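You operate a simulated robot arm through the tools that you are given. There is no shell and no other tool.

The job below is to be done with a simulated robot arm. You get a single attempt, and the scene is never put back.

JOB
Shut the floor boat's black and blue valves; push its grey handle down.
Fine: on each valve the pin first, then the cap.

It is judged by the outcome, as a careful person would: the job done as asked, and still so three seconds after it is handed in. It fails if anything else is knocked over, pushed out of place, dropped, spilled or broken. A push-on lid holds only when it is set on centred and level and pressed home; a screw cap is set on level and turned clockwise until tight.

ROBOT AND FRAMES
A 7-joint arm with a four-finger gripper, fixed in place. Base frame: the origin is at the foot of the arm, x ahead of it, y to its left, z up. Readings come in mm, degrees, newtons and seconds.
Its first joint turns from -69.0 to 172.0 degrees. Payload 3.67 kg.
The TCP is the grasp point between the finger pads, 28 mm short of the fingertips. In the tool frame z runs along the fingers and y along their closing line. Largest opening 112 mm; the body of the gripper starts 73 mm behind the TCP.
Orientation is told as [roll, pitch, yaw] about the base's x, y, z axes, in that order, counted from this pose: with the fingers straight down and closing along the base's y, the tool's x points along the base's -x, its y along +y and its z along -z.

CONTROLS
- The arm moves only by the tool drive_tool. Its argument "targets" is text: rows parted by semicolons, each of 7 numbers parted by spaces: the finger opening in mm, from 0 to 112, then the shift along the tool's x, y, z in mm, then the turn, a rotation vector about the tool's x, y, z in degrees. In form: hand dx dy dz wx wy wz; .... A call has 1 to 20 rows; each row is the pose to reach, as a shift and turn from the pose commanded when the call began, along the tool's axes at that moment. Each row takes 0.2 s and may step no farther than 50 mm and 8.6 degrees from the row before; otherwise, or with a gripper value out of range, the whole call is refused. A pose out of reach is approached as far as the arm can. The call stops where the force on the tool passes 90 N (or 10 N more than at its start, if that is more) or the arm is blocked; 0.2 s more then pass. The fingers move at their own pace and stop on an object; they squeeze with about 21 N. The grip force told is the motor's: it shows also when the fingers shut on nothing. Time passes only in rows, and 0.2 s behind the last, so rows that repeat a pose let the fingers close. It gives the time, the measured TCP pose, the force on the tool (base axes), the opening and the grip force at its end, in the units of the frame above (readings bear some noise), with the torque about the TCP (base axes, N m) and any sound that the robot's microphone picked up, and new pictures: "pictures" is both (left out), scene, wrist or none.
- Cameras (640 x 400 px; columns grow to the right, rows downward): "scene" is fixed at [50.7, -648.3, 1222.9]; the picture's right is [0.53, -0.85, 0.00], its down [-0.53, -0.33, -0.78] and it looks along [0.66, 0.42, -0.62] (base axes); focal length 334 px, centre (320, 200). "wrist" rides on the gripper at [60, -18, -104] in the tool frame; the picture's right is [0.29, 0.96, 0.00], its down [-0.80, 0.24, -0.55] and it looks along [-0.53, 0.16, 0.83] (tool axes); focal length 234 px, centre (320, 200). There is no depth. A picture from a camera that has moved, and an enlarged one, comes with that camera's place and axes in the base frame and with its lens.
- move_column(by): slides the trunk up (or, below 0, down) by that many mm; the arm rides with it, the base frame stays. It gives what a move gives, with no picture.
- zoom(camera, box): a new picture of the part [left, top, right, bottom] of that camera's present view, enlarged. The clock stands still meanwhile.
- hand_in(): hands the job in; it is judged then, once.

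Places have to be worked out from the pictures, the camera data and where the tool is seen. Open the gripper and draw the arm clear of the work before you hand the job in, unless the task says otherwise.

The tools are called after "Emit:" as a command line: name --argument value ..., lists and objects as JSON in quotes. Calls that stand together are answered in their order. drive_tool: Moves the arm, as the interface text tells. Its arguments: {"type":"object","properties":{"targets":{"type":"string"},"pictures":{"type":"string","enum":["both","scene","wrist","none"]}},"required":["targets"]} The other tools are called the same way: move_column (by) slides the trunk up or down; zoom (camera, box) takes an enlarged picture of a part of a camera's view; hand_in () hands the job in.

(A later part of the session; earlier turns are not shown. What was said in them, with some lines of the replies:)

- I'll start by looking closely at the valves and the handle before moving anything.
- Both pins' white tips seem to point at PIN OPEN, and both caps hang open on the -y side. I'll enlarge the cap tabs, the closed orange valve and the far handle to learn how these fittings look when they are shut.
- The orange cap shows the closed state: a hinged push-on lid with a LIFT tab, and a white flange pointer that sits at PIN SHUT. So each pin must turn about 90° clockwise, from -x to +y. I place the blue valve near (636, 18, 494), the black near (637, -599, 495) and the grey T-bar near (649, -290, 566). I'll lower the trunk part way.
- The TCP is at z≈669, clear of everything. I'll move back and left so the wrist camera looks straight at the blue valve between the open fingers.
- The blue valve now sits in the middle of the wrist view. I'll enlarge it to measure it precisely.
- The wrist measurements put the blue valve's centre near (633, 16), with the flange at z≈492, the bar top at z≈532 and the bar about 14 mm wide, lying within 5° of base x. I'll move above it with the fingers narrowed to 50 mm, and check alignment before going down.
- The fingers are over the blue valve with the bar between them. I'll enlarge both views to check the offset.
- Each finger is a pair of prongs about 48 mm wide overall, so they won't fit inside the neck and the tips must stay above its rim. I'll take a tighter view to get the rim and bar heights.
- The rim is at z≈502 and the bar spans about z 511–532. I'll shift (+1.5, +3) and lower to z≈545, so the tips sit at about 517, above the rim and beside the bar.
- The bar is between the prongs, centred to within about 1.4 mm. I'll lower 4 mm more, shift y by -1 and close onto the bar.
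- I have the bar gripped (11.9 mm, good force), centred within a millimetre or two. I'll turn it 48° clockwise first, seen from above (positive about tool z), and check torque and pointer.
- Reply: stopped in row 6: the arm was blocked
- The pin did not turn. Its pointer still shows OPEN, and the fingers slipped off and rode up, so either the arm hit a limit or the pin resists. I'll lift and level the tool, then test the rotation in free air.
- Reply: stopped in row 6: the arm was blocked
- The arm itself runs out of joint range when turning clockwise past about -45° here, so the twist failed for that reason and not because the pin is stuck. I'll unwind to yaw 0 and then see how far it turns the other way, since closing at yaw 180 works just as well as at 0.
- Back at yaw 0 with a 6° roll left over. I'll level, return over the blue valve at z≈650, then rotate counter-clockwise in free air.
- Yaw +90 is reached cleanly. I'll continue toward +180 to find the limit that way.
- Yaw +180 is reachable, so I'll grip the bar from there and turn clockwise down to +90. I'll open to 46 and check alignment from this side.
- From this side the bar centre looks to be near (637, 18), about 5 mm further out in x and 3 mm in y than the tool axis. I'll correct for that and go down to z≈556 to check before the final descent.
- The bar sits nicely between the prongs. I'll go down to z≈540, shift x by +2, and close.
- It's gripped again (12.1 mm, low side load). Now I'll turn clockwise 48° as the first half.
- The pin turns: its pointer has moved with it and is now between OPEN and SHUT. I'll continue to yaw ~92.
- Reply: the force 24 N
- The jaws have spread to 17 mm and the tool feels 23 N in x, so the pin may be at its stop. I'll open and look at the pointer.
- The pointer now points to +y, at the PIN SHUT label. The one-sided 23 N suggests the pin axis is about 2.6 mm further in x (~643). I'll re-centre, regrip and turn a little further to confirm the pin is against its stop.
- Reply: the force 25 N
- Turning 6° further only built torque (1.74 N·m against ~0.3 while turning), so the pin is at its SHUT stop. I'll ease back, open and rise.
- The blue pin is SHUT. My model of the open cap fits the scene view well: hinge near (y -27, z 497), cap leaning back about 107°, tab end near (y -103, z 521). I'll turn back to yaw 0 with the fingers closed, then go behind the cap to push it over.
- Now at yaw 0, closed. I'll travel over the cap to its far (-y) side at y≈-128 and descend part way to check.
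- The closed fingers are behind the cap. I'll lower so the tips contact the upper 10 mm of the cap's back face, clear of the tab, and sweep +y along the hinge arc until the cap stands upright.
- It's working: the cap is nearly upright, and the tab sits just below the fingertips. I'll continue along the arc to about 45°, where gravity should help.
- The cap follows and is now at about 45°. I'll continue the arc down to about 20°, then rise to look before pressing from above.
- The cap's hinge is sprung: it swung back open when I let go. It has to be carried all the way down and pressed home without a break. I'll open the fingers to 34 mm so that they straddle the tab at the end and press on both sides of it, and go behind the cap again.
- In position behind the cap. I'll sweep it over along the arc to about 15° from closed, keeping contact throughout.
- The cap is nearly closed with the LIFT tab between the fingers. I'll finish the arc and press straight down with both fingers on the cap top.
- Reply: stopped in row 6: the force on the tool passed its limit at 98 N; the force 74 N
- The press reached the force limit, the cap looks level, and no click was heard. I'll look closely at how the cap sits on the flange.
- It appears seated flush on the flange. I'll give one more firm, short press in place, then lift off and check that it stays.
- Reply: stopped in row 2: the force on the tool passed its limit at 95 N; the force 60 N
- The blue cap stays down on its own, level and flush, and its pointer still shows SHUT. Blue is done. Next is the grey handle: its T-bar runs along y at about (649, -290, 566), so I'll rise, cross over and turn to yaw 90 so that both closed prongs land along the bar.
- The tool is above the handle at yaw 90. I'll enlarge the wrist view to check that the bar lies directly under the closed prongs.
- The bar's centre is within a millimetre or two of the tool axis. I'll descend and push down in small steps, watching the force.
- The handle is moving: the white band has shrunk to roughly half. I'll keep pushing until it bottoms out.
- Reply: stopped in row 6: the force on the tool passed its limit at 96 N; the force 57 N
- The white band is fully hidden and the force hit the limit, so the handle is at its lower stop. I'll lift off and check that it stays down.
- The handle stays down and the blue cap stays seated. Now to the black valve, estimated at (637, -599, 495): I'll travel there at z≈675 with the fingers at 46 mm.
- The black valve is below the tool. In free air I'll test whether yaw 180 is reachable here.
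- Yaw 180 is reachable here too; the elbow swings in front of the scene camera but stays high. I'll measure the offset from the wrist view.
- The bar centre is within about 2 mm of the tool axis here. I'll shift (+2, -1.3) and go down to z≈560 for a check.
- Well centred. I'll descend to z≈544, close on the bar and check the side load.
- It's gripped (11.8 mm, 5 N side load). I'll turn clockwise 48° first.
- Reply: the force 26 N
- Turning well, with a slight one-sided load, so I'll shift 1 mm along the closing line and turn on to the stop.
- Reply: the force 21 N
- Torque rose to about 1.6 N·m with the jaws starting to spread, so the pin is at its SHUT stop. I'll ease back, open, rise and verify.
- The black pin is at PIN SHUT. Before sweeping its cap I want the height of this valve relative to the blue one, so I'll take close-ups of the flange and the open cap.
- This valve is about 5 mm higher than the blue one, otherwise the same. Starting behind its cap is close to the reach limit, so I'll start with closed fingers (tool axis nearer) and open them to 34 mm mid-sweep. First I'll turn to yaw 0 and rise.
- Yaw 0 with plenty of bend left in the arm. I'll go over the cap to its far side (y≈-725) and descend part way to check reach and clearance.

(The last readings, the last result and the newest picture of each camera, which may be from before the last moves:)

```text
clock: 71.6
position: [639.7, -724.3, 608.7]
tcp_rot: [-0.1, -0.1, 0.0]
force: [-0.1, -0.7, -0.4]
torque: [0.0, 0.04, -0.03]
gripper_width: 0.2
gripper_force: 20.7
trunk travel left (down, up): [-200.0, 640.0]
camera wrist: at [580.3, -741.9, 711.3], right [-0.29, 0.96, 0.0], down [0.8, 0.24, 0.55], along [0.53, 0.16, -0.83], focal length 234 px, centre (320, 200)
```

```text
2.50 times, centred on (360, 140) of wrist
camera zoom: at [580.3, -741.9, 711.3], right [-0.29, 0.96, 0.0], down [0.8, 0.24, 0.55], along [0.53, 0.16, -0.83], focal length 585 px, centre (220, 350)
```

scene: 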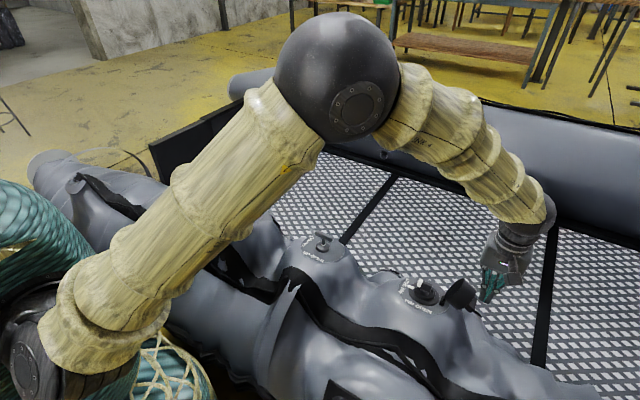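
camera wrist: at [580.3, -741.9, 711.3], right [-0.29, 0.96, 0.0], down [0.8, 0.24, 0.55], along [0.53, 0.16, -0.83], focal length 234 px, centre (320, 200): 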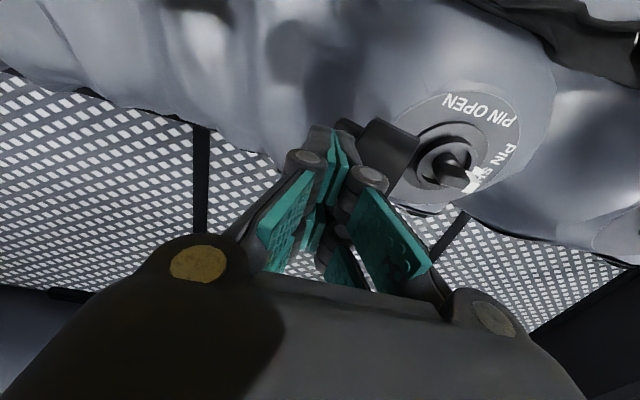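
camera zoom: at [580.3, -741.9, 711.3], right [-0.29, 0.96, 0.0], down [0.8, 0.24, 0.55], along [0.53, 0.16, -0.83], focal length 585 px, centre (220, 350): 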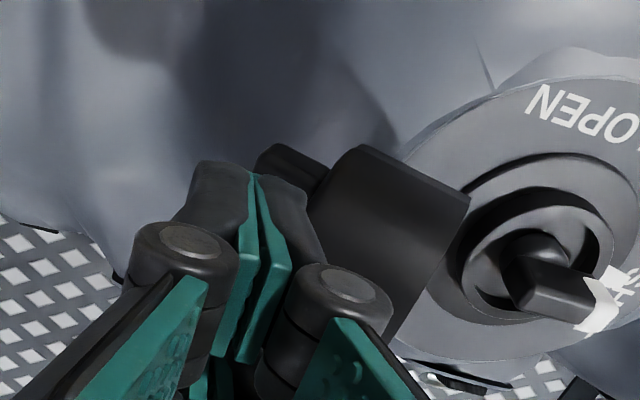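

Reach is fine, and the fingers are just behind the cap. I'll lower so the tips contact its upper back edge and sweep along the arc to about 60°.

Emit:
drive_tool --targets "0 0 0 13 0 0 0; 0 0 0 27 0 0 0; 0 0 7.5 27 0 0 0; 0 0 9.8 26 0 0 0; 0 0 18.8 18 0 0 0; 0 0 27.8 11 0 0 0; 0 0 37.8 5 0 0 0; 0 0 46.8 2 0 0 0; 0 0 58.3 -1 0 0 0; 0 0 68.2 -2 0 0 0" --pictures "both"

Emit:
zoom --camera "scene" --box '[400, 240, 512, 325]'

Emit:
zoom --camera "wrist" --box '[260, 60, 460, 220]'

```text
clock: 73.8
position: [639.9, -656.7, 611.9]
tcp_rot: [0.0, 0.0, 0.0]
force: [0.5, 0.7, 0.7]
torque: [0.02, -0.01, -0.02]
gripper_width: 0.1
gripper_force: 21.2
trunk travel left (down, up): [-200.0, 640.0]
camera wrist: at [580.6, -673.9, 715.3], right [-0.29, 0.96, 0.0], down [0.8, 0.24, 0.55], along [0.53, 0.16, -0.83], focal length 234 px, centre (320, 200)
```

scene: 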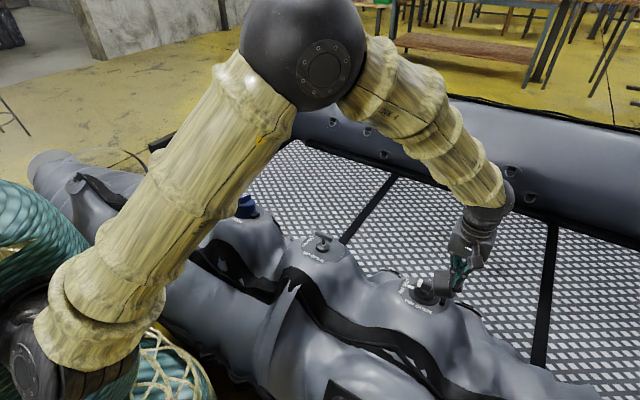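
wrist: 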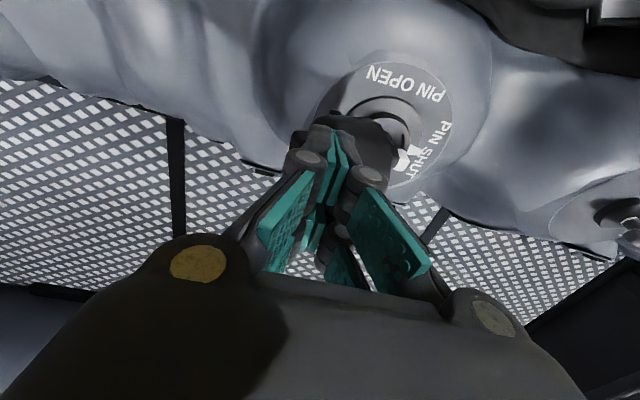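

```text
4.71 times, centred on (456, 282) of scene
camera zoom: at [50.7, -648.3, 1222.9], right [0.53, -0.85, 0.0], down [-0.53, -0.33, -0.78], along [0.66, 0.42, -0.62], focal length 1571 px, centre (-320, -188)
```

zoom: 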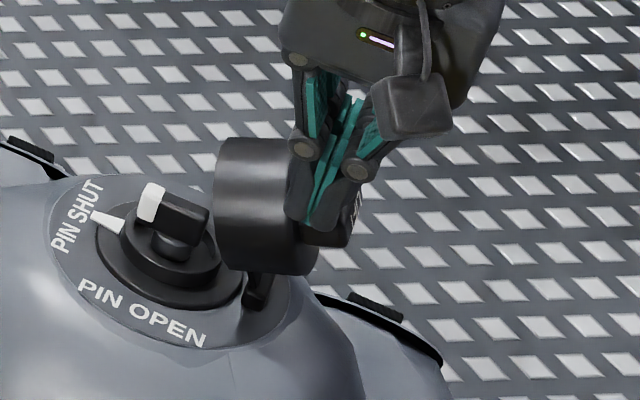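

```text
2.50 times, centred on (360, 140) of wrist
camera zoom: at [580.6, -673.9, 715.3], right [-0.29, 0.96, 0.0], down [0.8, 0.24, 0.55], along [0.53, 0.16, -0.83], focal length 585 px, centre (220, 350)
```

zoom: 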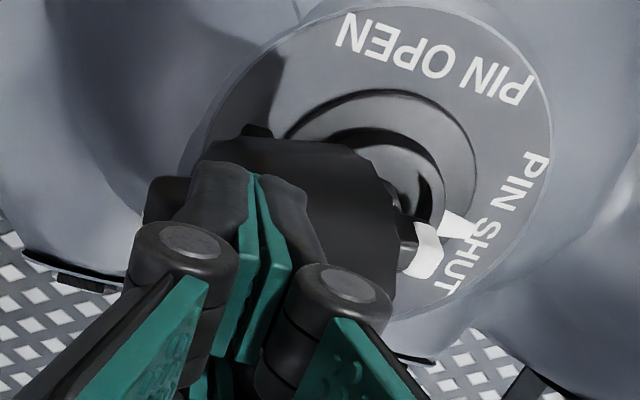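

The cap has followed to about 60°. Opening here would bring the trailing finger close to the tab, so I'll back up along the arc to about 75°, where there is more clearance, and open to 34 mm while keeping the leading finger in place.

Emit:
drive_tool --targets "0 0 -9.9 1 0 0 0; 0 0 -21.4 4 0 0 0; 17 0 -29.9 4 0 0 0; 34 0 -38.4 4 0 0 0; 34 0 -38.4 4 0 0 0" --pictures "both"

Emit:
zoom --camera "scene" --box '[400, 240, 512, 325]'

Emit:
zoom --camera "wrist" --box '[260, 60, 460, 220]'

```text
clock: 75.0
position: [640.6, -694.3, 608.7]
tcp_rot: [0.0, 0.0, 0.0]
force: [-1.2, 0.2, -0.8]
torque: [0.0, 0.02, 0.02]
gripper_width: 34.0
gripper_force: 0.0
trunk travel left (down, up): [-200.0, 640.0]
camera wrist: at [581.2, -713.2, 711.5], right [-0.29, 0.96, 0.0], down [0.8, 0.24, 0.55], along [0.53, 0.16, -0.83], focal length 234 px, centre (320, 200)
```

scene: 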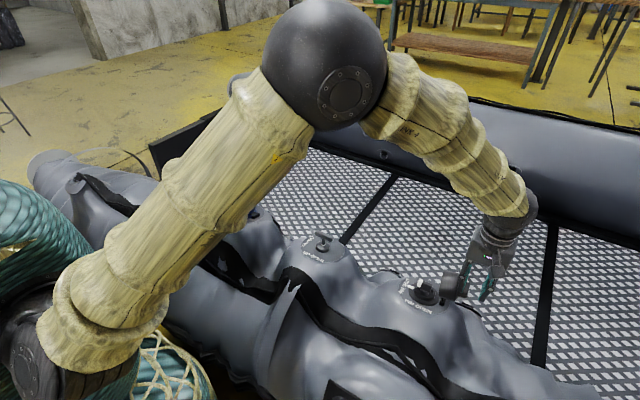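
wrist: 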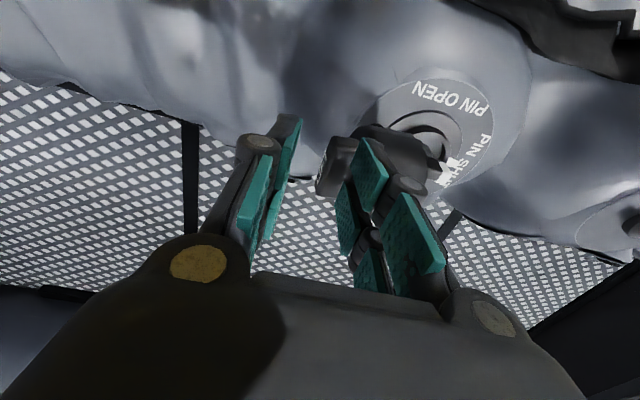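

```text
4.71 times, centred on (456, 282) of scene
camera zoom: at [50.7, -648.3, 1222.9], right [0.53, -0.85, 0.0], down [-0.53, -0.33, -0.78], along [0.66, 0.42, -0.62], focal length 1571 px, centre (-320, -188)
```

zoom: 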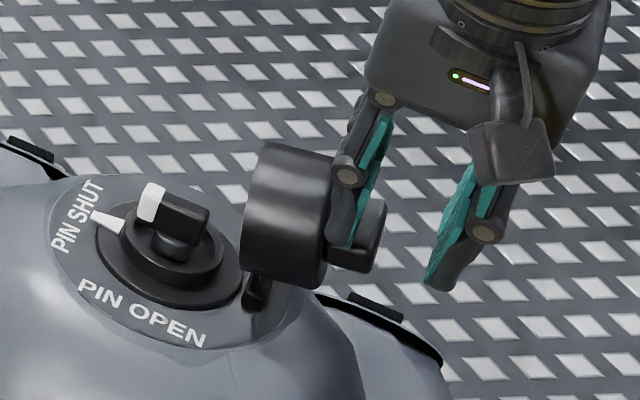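

```text
2.50 times, centred on (360, 140) of wrist
camera zoom: at [581.2, -713.2, 711.5], right [-0.29, 0.96, 0.0], down [0.8, 0.24, 0.55], along [0.53, 0.16, -0.83], focal length 585 px, centre (220, 350)
```

zoom: 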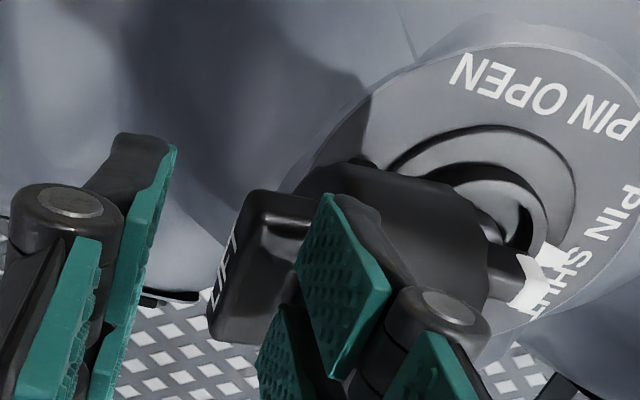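

The fingers are open with the leading one still holding the cap and the trailing one clear behind the tab. I'll continue the sweep to about 15° from closed.

Emit:
drive_tool --targets "34 0 11.5 -3 0 0 0; 34 0 21.4 -4 0 0 0; 34 0 33 -3.6 0 0 0; 34 0 42.8 -2 0 0 0; 34 0 53.7 1.2 0 0 0; 34 0 62.9 5 0 0 0; 34 0 72.6 11.2 0 0 0; 34 0 80.4 18 0 0 0" --pictures "both"

Emit:
zoom --camera "scene" --box '[390, 240, 486, 312]'

Emit:
zoom --camera "wrist" --box '[240, 50, 440, 210]'

```text
clock: 76.8
position: [640.9, -615.1, 590.1]
tcp_rot: [0.0, 0.0, 0.0]
force: [-1.1, -1.0, 0.5]
torque: [-0.03, 0.02, -0.03]
gripper_width: 34.1
gripper_force: 0.1
trunk travel left (down, up): [-200.0, 640.0]
camera wrist: at [581.0, -633.2, 693.5], right [-0.29, 0.96, 0.0], down [0.8, 0.24, 0.55], along [0.53, 0.16, -0.83], focal length 234 px, centre (320, 200)
```

scene: 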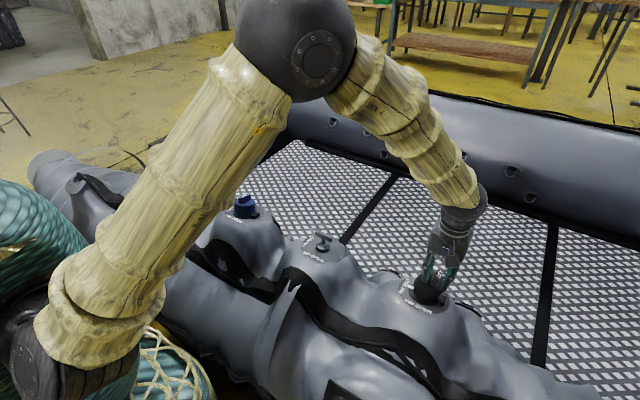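
wrist: 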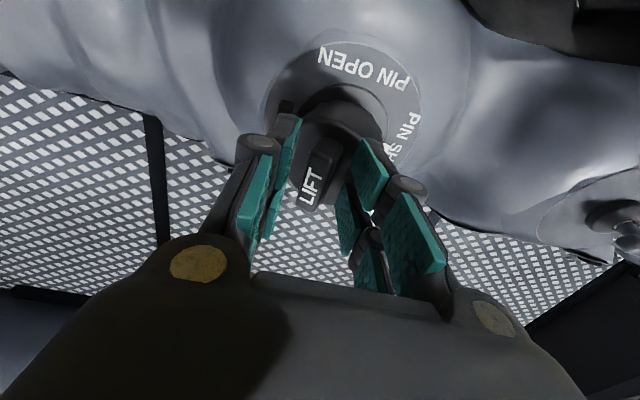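

```text
5.56 times, centred on (438, 276) of scene
camera zoom: at [50.7, -648.3, 1222.9], right [0.53, -0.85, 0.0], down [-0.53, -0.33, -0.78], along [0.66, 0.42, -0.62], focal length 1855 px, centre (-336, -222)
```

zoom: 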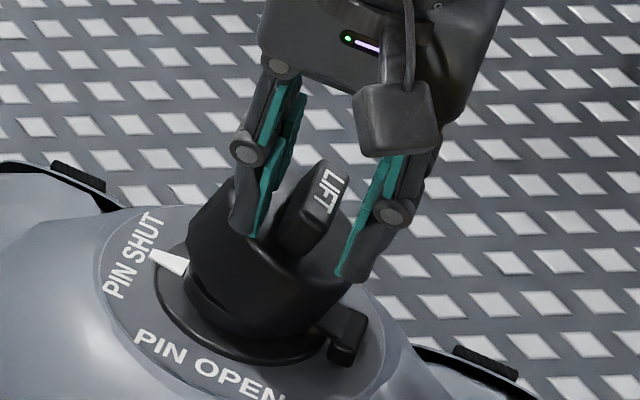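

```text
2.50 times, centred on (340, 130) of wrist
camera zoom: at [581.0, -633.2, 693.5], right [-0.29, 0.96, 0.0], down [0.8, 0.24, 0.55], along [0.53, 0.16, -0.83], focal length 585 px, centre (270, 375)
```

zoom: 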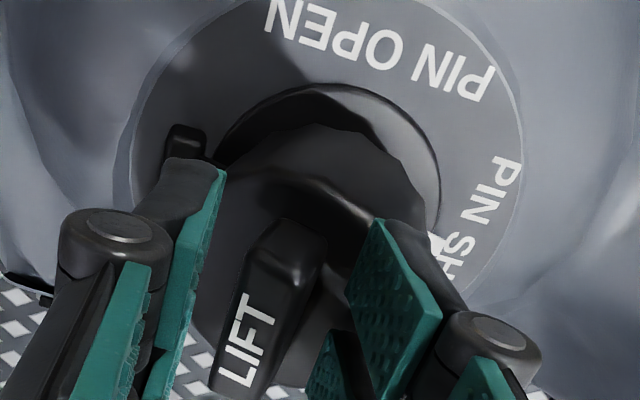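

Nearly closed, with the tab between the fingers. I'll finish the arc and press straight down until the force limit.

Emit:
drive_tool --targets "34 0 7.1 7.5 0 0 0; 34 0 11.6 15 0 0 0; 34 0 12.5 19 0 0 0; 34 0 12.5 22 0 0 0; 34 0 12.5 25 0 0 0; 34 0 12.5 27 0 0 0; 34 0 12.5 29 0 0 0" --pictures "both"

Emit:
zoom --camera "scene" --box '[390, 240, 486, 312]'

Emit:
zoom --camera "wrist" --box '[240, 50, 440, 210]'

```text
clock: 78.4
position: [642.6, -600.7, 568.2]
tcp_rot: [-0.3, -0.4, 0.2]
force: [9.1, -1.0, 63.4]
torque: [0.11, 1.24, 0.06]
gripper_width: 44.9
gripper_force: 22.9
trunk travel left (down, up): [-200.0, 640.0]
camera wrist: at [581.4, -618.3, 670.9], right [-0.29, 0.96, -0.01], down [0.79, 0.24, 0.56], along [0.54, 0.16, -0.83], focal length 234 px, centre (320, 200)
```

scene: 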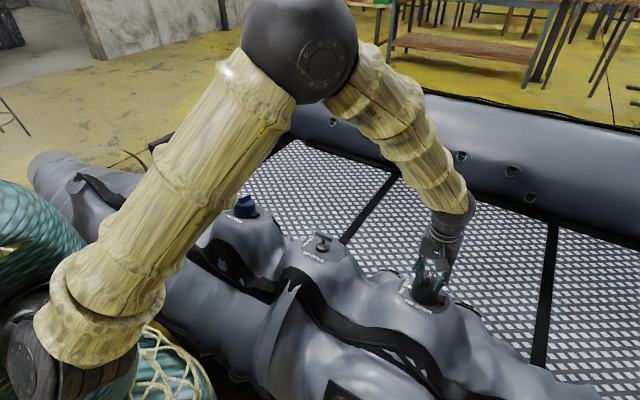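
wrist: 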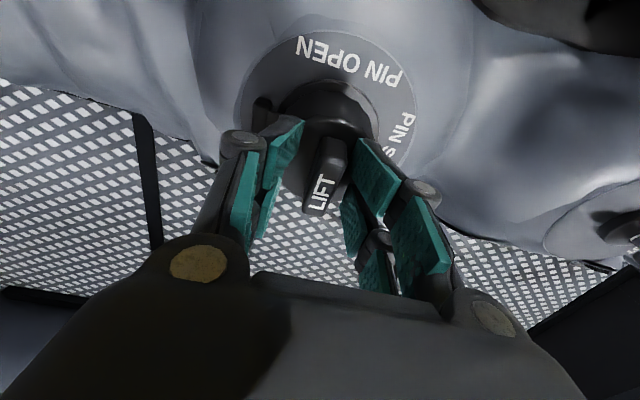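

```text
5.56 times, centred on (438, 276) of scene
camera zoom: at [50.7, -648.3, 1222.9], right [0.53, -0.85, 0.0], down [-0.53, -0.33, -0.78], along [0.66, 0.42, -0.62], focal length 1855 px, centre (-336, -222)
```

zoom: 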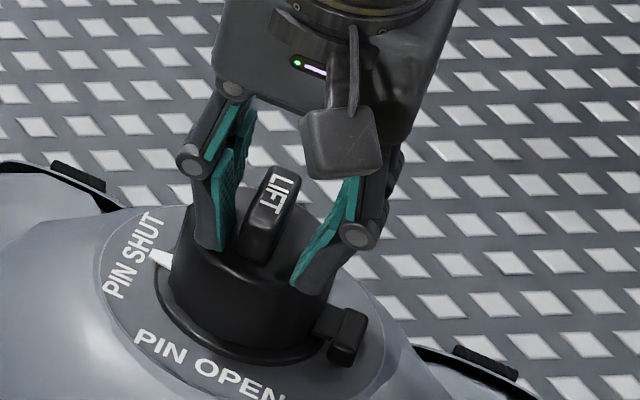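

```text
2.50 times, centred on (340, 130) of wrist
camera zoom: at [581.4, -618.3, 670.9], right [-0.29, 0.96, -0.01], down [0.79, 0.24, 0.56], along [0.54, 0.16, -0.83], focal length 585 px, centre (270, 375)
```

zoom: 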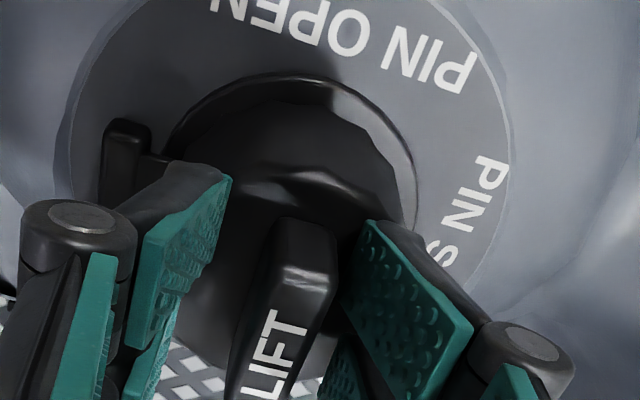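

The cap is level under 63 N, but the fingers are splaying apart. I'll ease off slightly, narrow the fingers around the tab and press again, more centrally.

Emit:
drive_tool --targets "34 0 1.5 -5 0 0 0; 24 0 3 -5 0 0 0; 24 0 3 -5 0 0 0; 24 0 3 -2 0 0 0; 24 0 3 1 0 0 0; 24 0 3 3 0 0 0; 24 0 3 5 0 0 0" --pictures "both"

Emit:
zoom --camera "scene" --box '[390, 240, 486, 312]'

```text
clock: 79.8
position: [641.0, -597.3, 571.7]
tcp_rot: [-0.6, -0.7, 0.3]
force: [-22.9, 5.8, 63.2]
torque: [0.08, 1.76, 2.06]
gripper_width: 16.2
gripper_force: 44.9
trunk travel left (down, up): [-200.0, 640.0]
stopped in row 6: the force on the tool passed its limit at 96 N (the readings are from after the stop); the commanded pose is now the measured one
camera wrist: at [580.4, -615.0, 673.8], right [-0.29, 0.96, -0.01], down [0.79, 0.25, 0.56], along [0.54, 0.15, -0.83], focal length 234 px, centre (320, 200)
```

scene: 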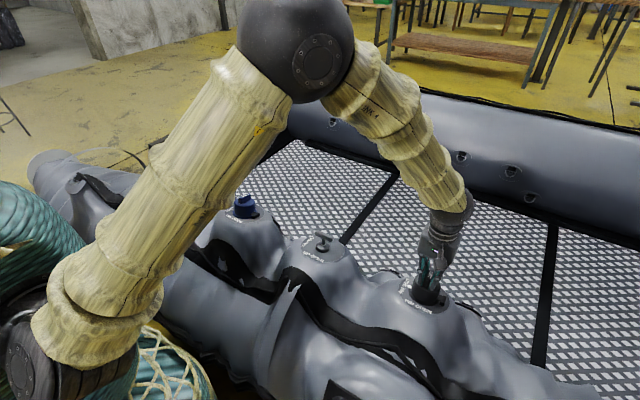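
wrist: 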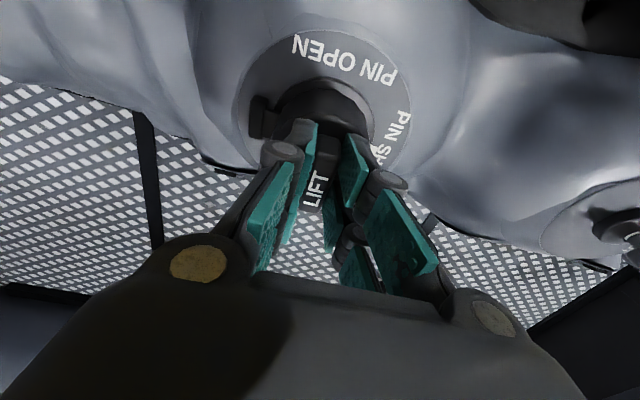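

```text
5.56 times, centred on (438, 276) of scene
camera zoom: at [50.7, -648.3, 1222.9], right [0.53, -0.85, 0.0], down [-0.53, -0.33, -0.78], along [0.66, 0.42, -0.62], focal length 1855 px, centre (-336, -222)
```

zoom: 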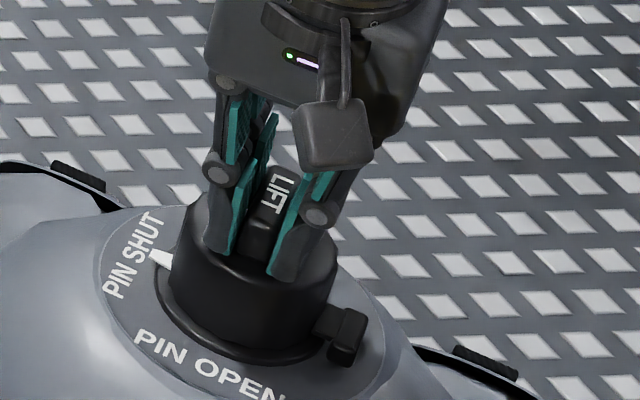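

This matches the blue cap's final press (96 N, same finger spacing). I'll lift off straight up and check that it holds.

Emit:
drive_tool --targets "26 0 0 -3 0 0 0; 30 0 0 -10 -0.6 0.7 0; 34 0 0 -25 -0.6 0.7 0; 34 0 0 -55 -0.6 0.7 0; 34 0 0 -90 -0.6 0.7 0; 34 0 0 -90 -0.6 0.7 0" --pictures "both"

Emit:
zoom --camera "scene" --box '[390, 252, 470, 312]'

Emit:
zoom --camera "wrist" --box '[240, 40, 440, 200]'

```text
clock: 81.2
position: [642.7, -599.5, 651.9]
tcp_rot: [0.3, 0.4, 0.0]
force: [0.1, 0.5, 0.0]
torque: [0.01, 0.02, 0.02]
gripper_width: 34.1
gripper_force: 0.0
trunk travel left (down, up): [-200.0, 640.0]
camera wrist: at [583.3, -618.0, 755.2], right [-0.29, 0.96, 0.01], down [0.8, 0.24, 0.55], along [0.52, 0.17, -0.84], focal length 234 px, centre (320, 200)
```

scene: 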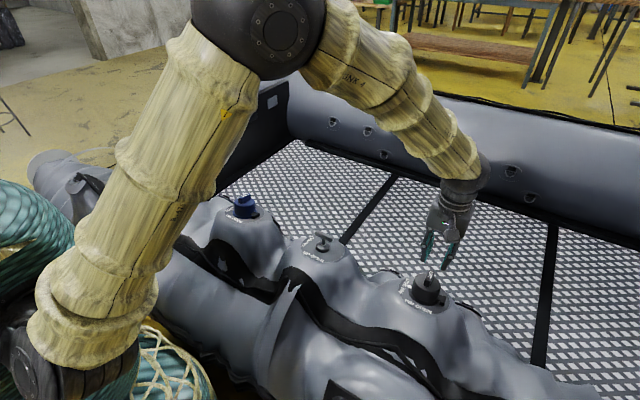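
wrist: 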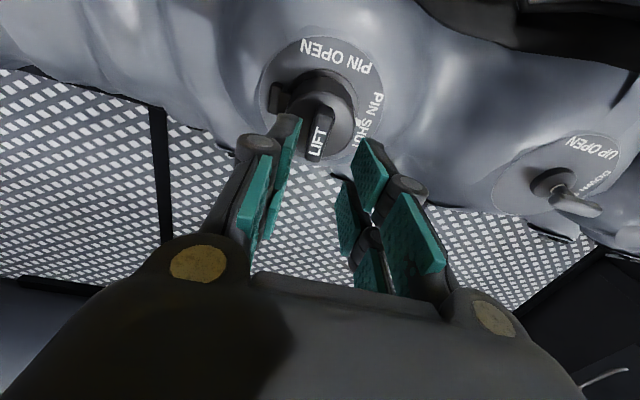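

```text
6.67 times, centred on (430, 282) of scene
camera zoom: at [50.7, -648.3, 1222.9], right [0.53, -0.85, 0.0], down [-0.53, -0.33, -0.78], along [0.66, 0.42, -0.62], focal length 2226 px, centre (-413, -347)
```

zoom: 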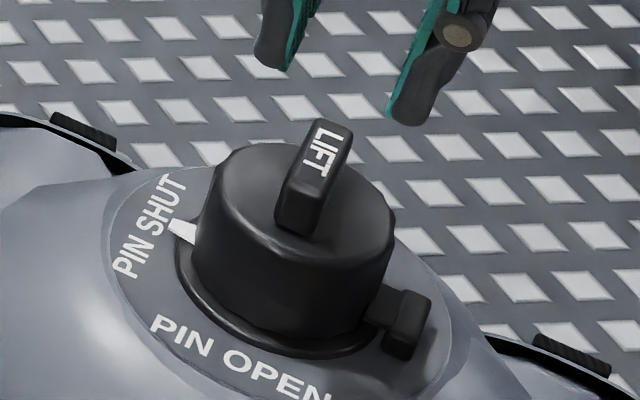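

```text
2.50 times, centred on (340, 120) of wrist
camera zoom: at [583.3, -618.0, 755.2], right [-0.29, 0.96, 0.01], down [0.8, 0.24, 0.55], along [0.52, 0.17, -0.84], focal length 585 px, centre (270, 400)
```

zoom: 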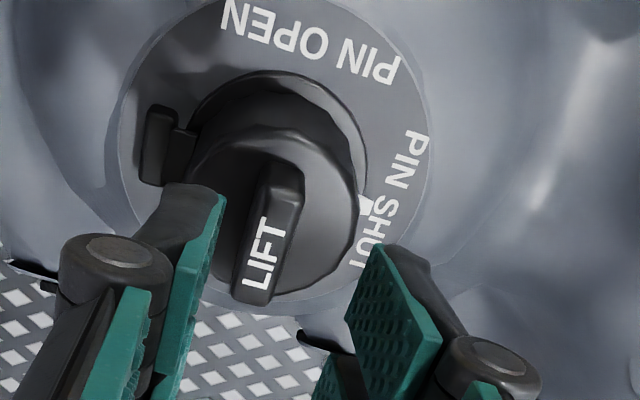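

The black cap holds closed and level, with its pointer at SHUT. I'll open the gripper and draw the arm up and clear, then make final checks.

Emit:
drive_tool --targets "60 0 0 -40 0.3 -0.4 0; 90 0 0 -80 0.3 -0.4 0; 112 0 0 -120 0.3 -0.4 0; 112 0 0 -150 0.3 -0.4 0; 112 0 0 -150 0.3 -0.4 0" --pictures "none"

Emit:
move_column --by 200

Emit:
drive_tool --targets "112 40 30 0 0 0 0; 112 80 60 0 0 0 0; 112 120 90 0 0 0 0; 112 160 120 0 0 0 0; 112 160 120 0 0 0 0" --pictures "both"

Emit:
zoom --camera "scene" --box '[390, 252, 470, 312]'

Emit:
zoom --camera "scene" --box '[215, 180, 375, 270]'

```text
clock: 82.4
position: [646.0, -598.9, 803.5]
tcp_rot: [0.1, 0.0, 0.1]
force: [0.4, 0.3, 0.9]
torque: [0.0, 0.0, -0.01]
gripper_width: 111.9
gripper_force: 0.1
trunk travel left (down, up): [-200.0, 640.0]
```

```text
clock: 84.5
position: [643.8, -600.2, 1003.9]
tcp_rot: [0.1, 0.1, 0.1]
force: [-0.3, -0.8, 1.1]
torque: [0.01, -0.03, 0.01]
gripper_width: 112.0
gripper_force: 0.1
trunk travel left (down, up): [-400.0, 440.0]
```

```text
clock: 85.7
position: [485.9, -482.1, 1001.2]
tcp_rot: [0.0, 0.0, -0.1]
force: [0.3, -1.0, -0.3]
torque: [-0.02, 0.0, 0.01]
gripper_width: 112.0
gripper_force: 0.1
trunk travel left (down, up): [-400.0, 440.0]
camera wrist: at [425.2, -499.8, 1104.1], right [-0.29, 0.96, 0.0], down [0.8, 0.24, 0.55], along [0.53, 0.16, -0.83], focal length 234 px, centre (320, 200)
```

scene: 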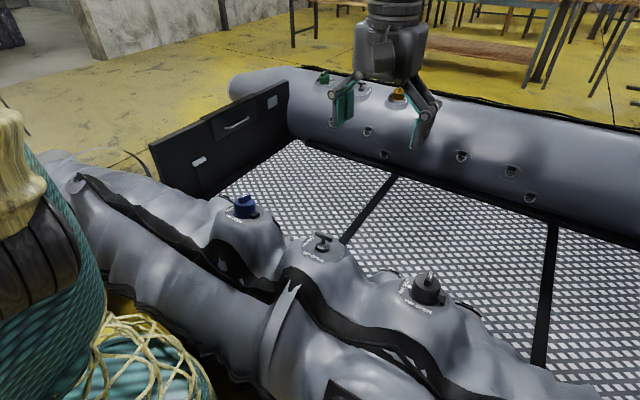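
wrist: 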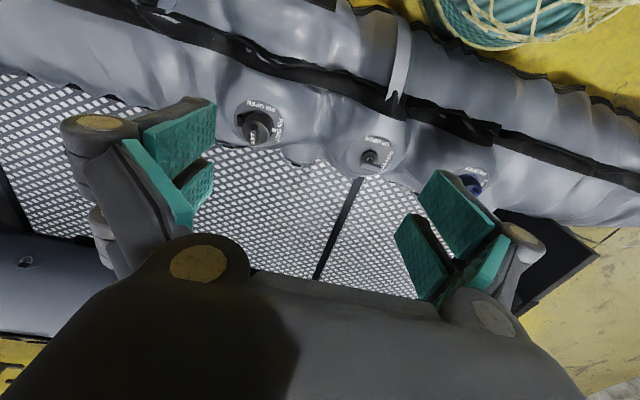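

```text
6.67 times, centred on (430, 282) of scene
camera zoom: at [50.7, -648.3, 1222.9], right [0.53, -0.85, 0.0], down [-0.53, -0.33, -0.78], along [0.66, 0.42, -0.62], focal length 2226 px, centre (-413, -347)
```

zoom: 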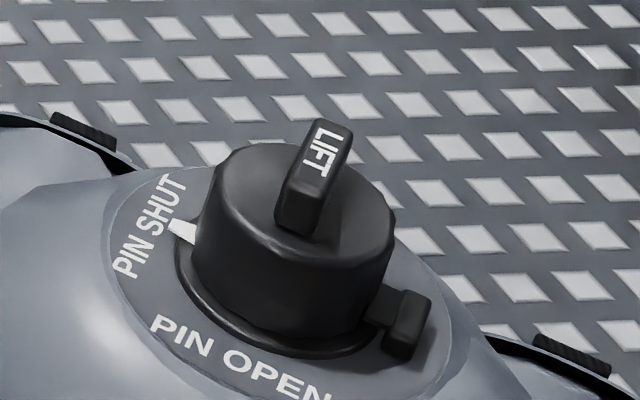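

```text
4.00 times, centred on (295, 225) of scene
camera zoom: at [50.7, -648.3, 1222.9], right [0.53, -0.85, 0.0], down [-0.53, -0.33, -0.78], along [0.66, 0.42, -0.62], focal length 1336 px, centre (420, 100)
```

zoom: 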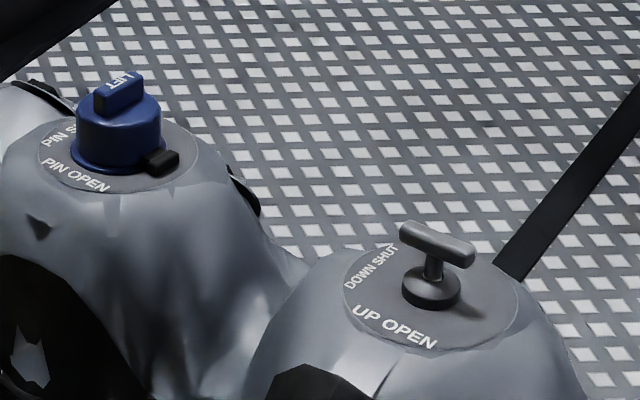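

Both caps are seated level with their pins at SHUT, the grey handle is down, and nothing else has moved. The gripper is open and well clear, so I'm handing the job in.

Emit:
hand_in

```text
The job is handed in.
```

I shut the blue and black valves and pushed the grey handle down, then handed the job in. After the arm was clear, the pictures showed everything still in place.

- **Blue valve:** I turned the pin to PIN SHUT until it met its stop, then pressed the cap on. The cap sits level and stayed down when I let go.
- **Black valve:** I did it the same way, pin first and then cap, and it holds the same.
- **Grey handle:** I pushed it to its lower stop. The white band on its stem is hidden, and it stayed down.

Two early tries on the blue valve failed before it went right:
- The gripper slipped off the pin once.
- The cap sprang open once when I let go before it was seated.

I heard no click on either cap. I judged them home because I pressed each to the arm's 90 N force limit and their sprung hinges no longer pushed them open.

The valves and handle on the boat's far side, including the green and orange ones, were not touched.
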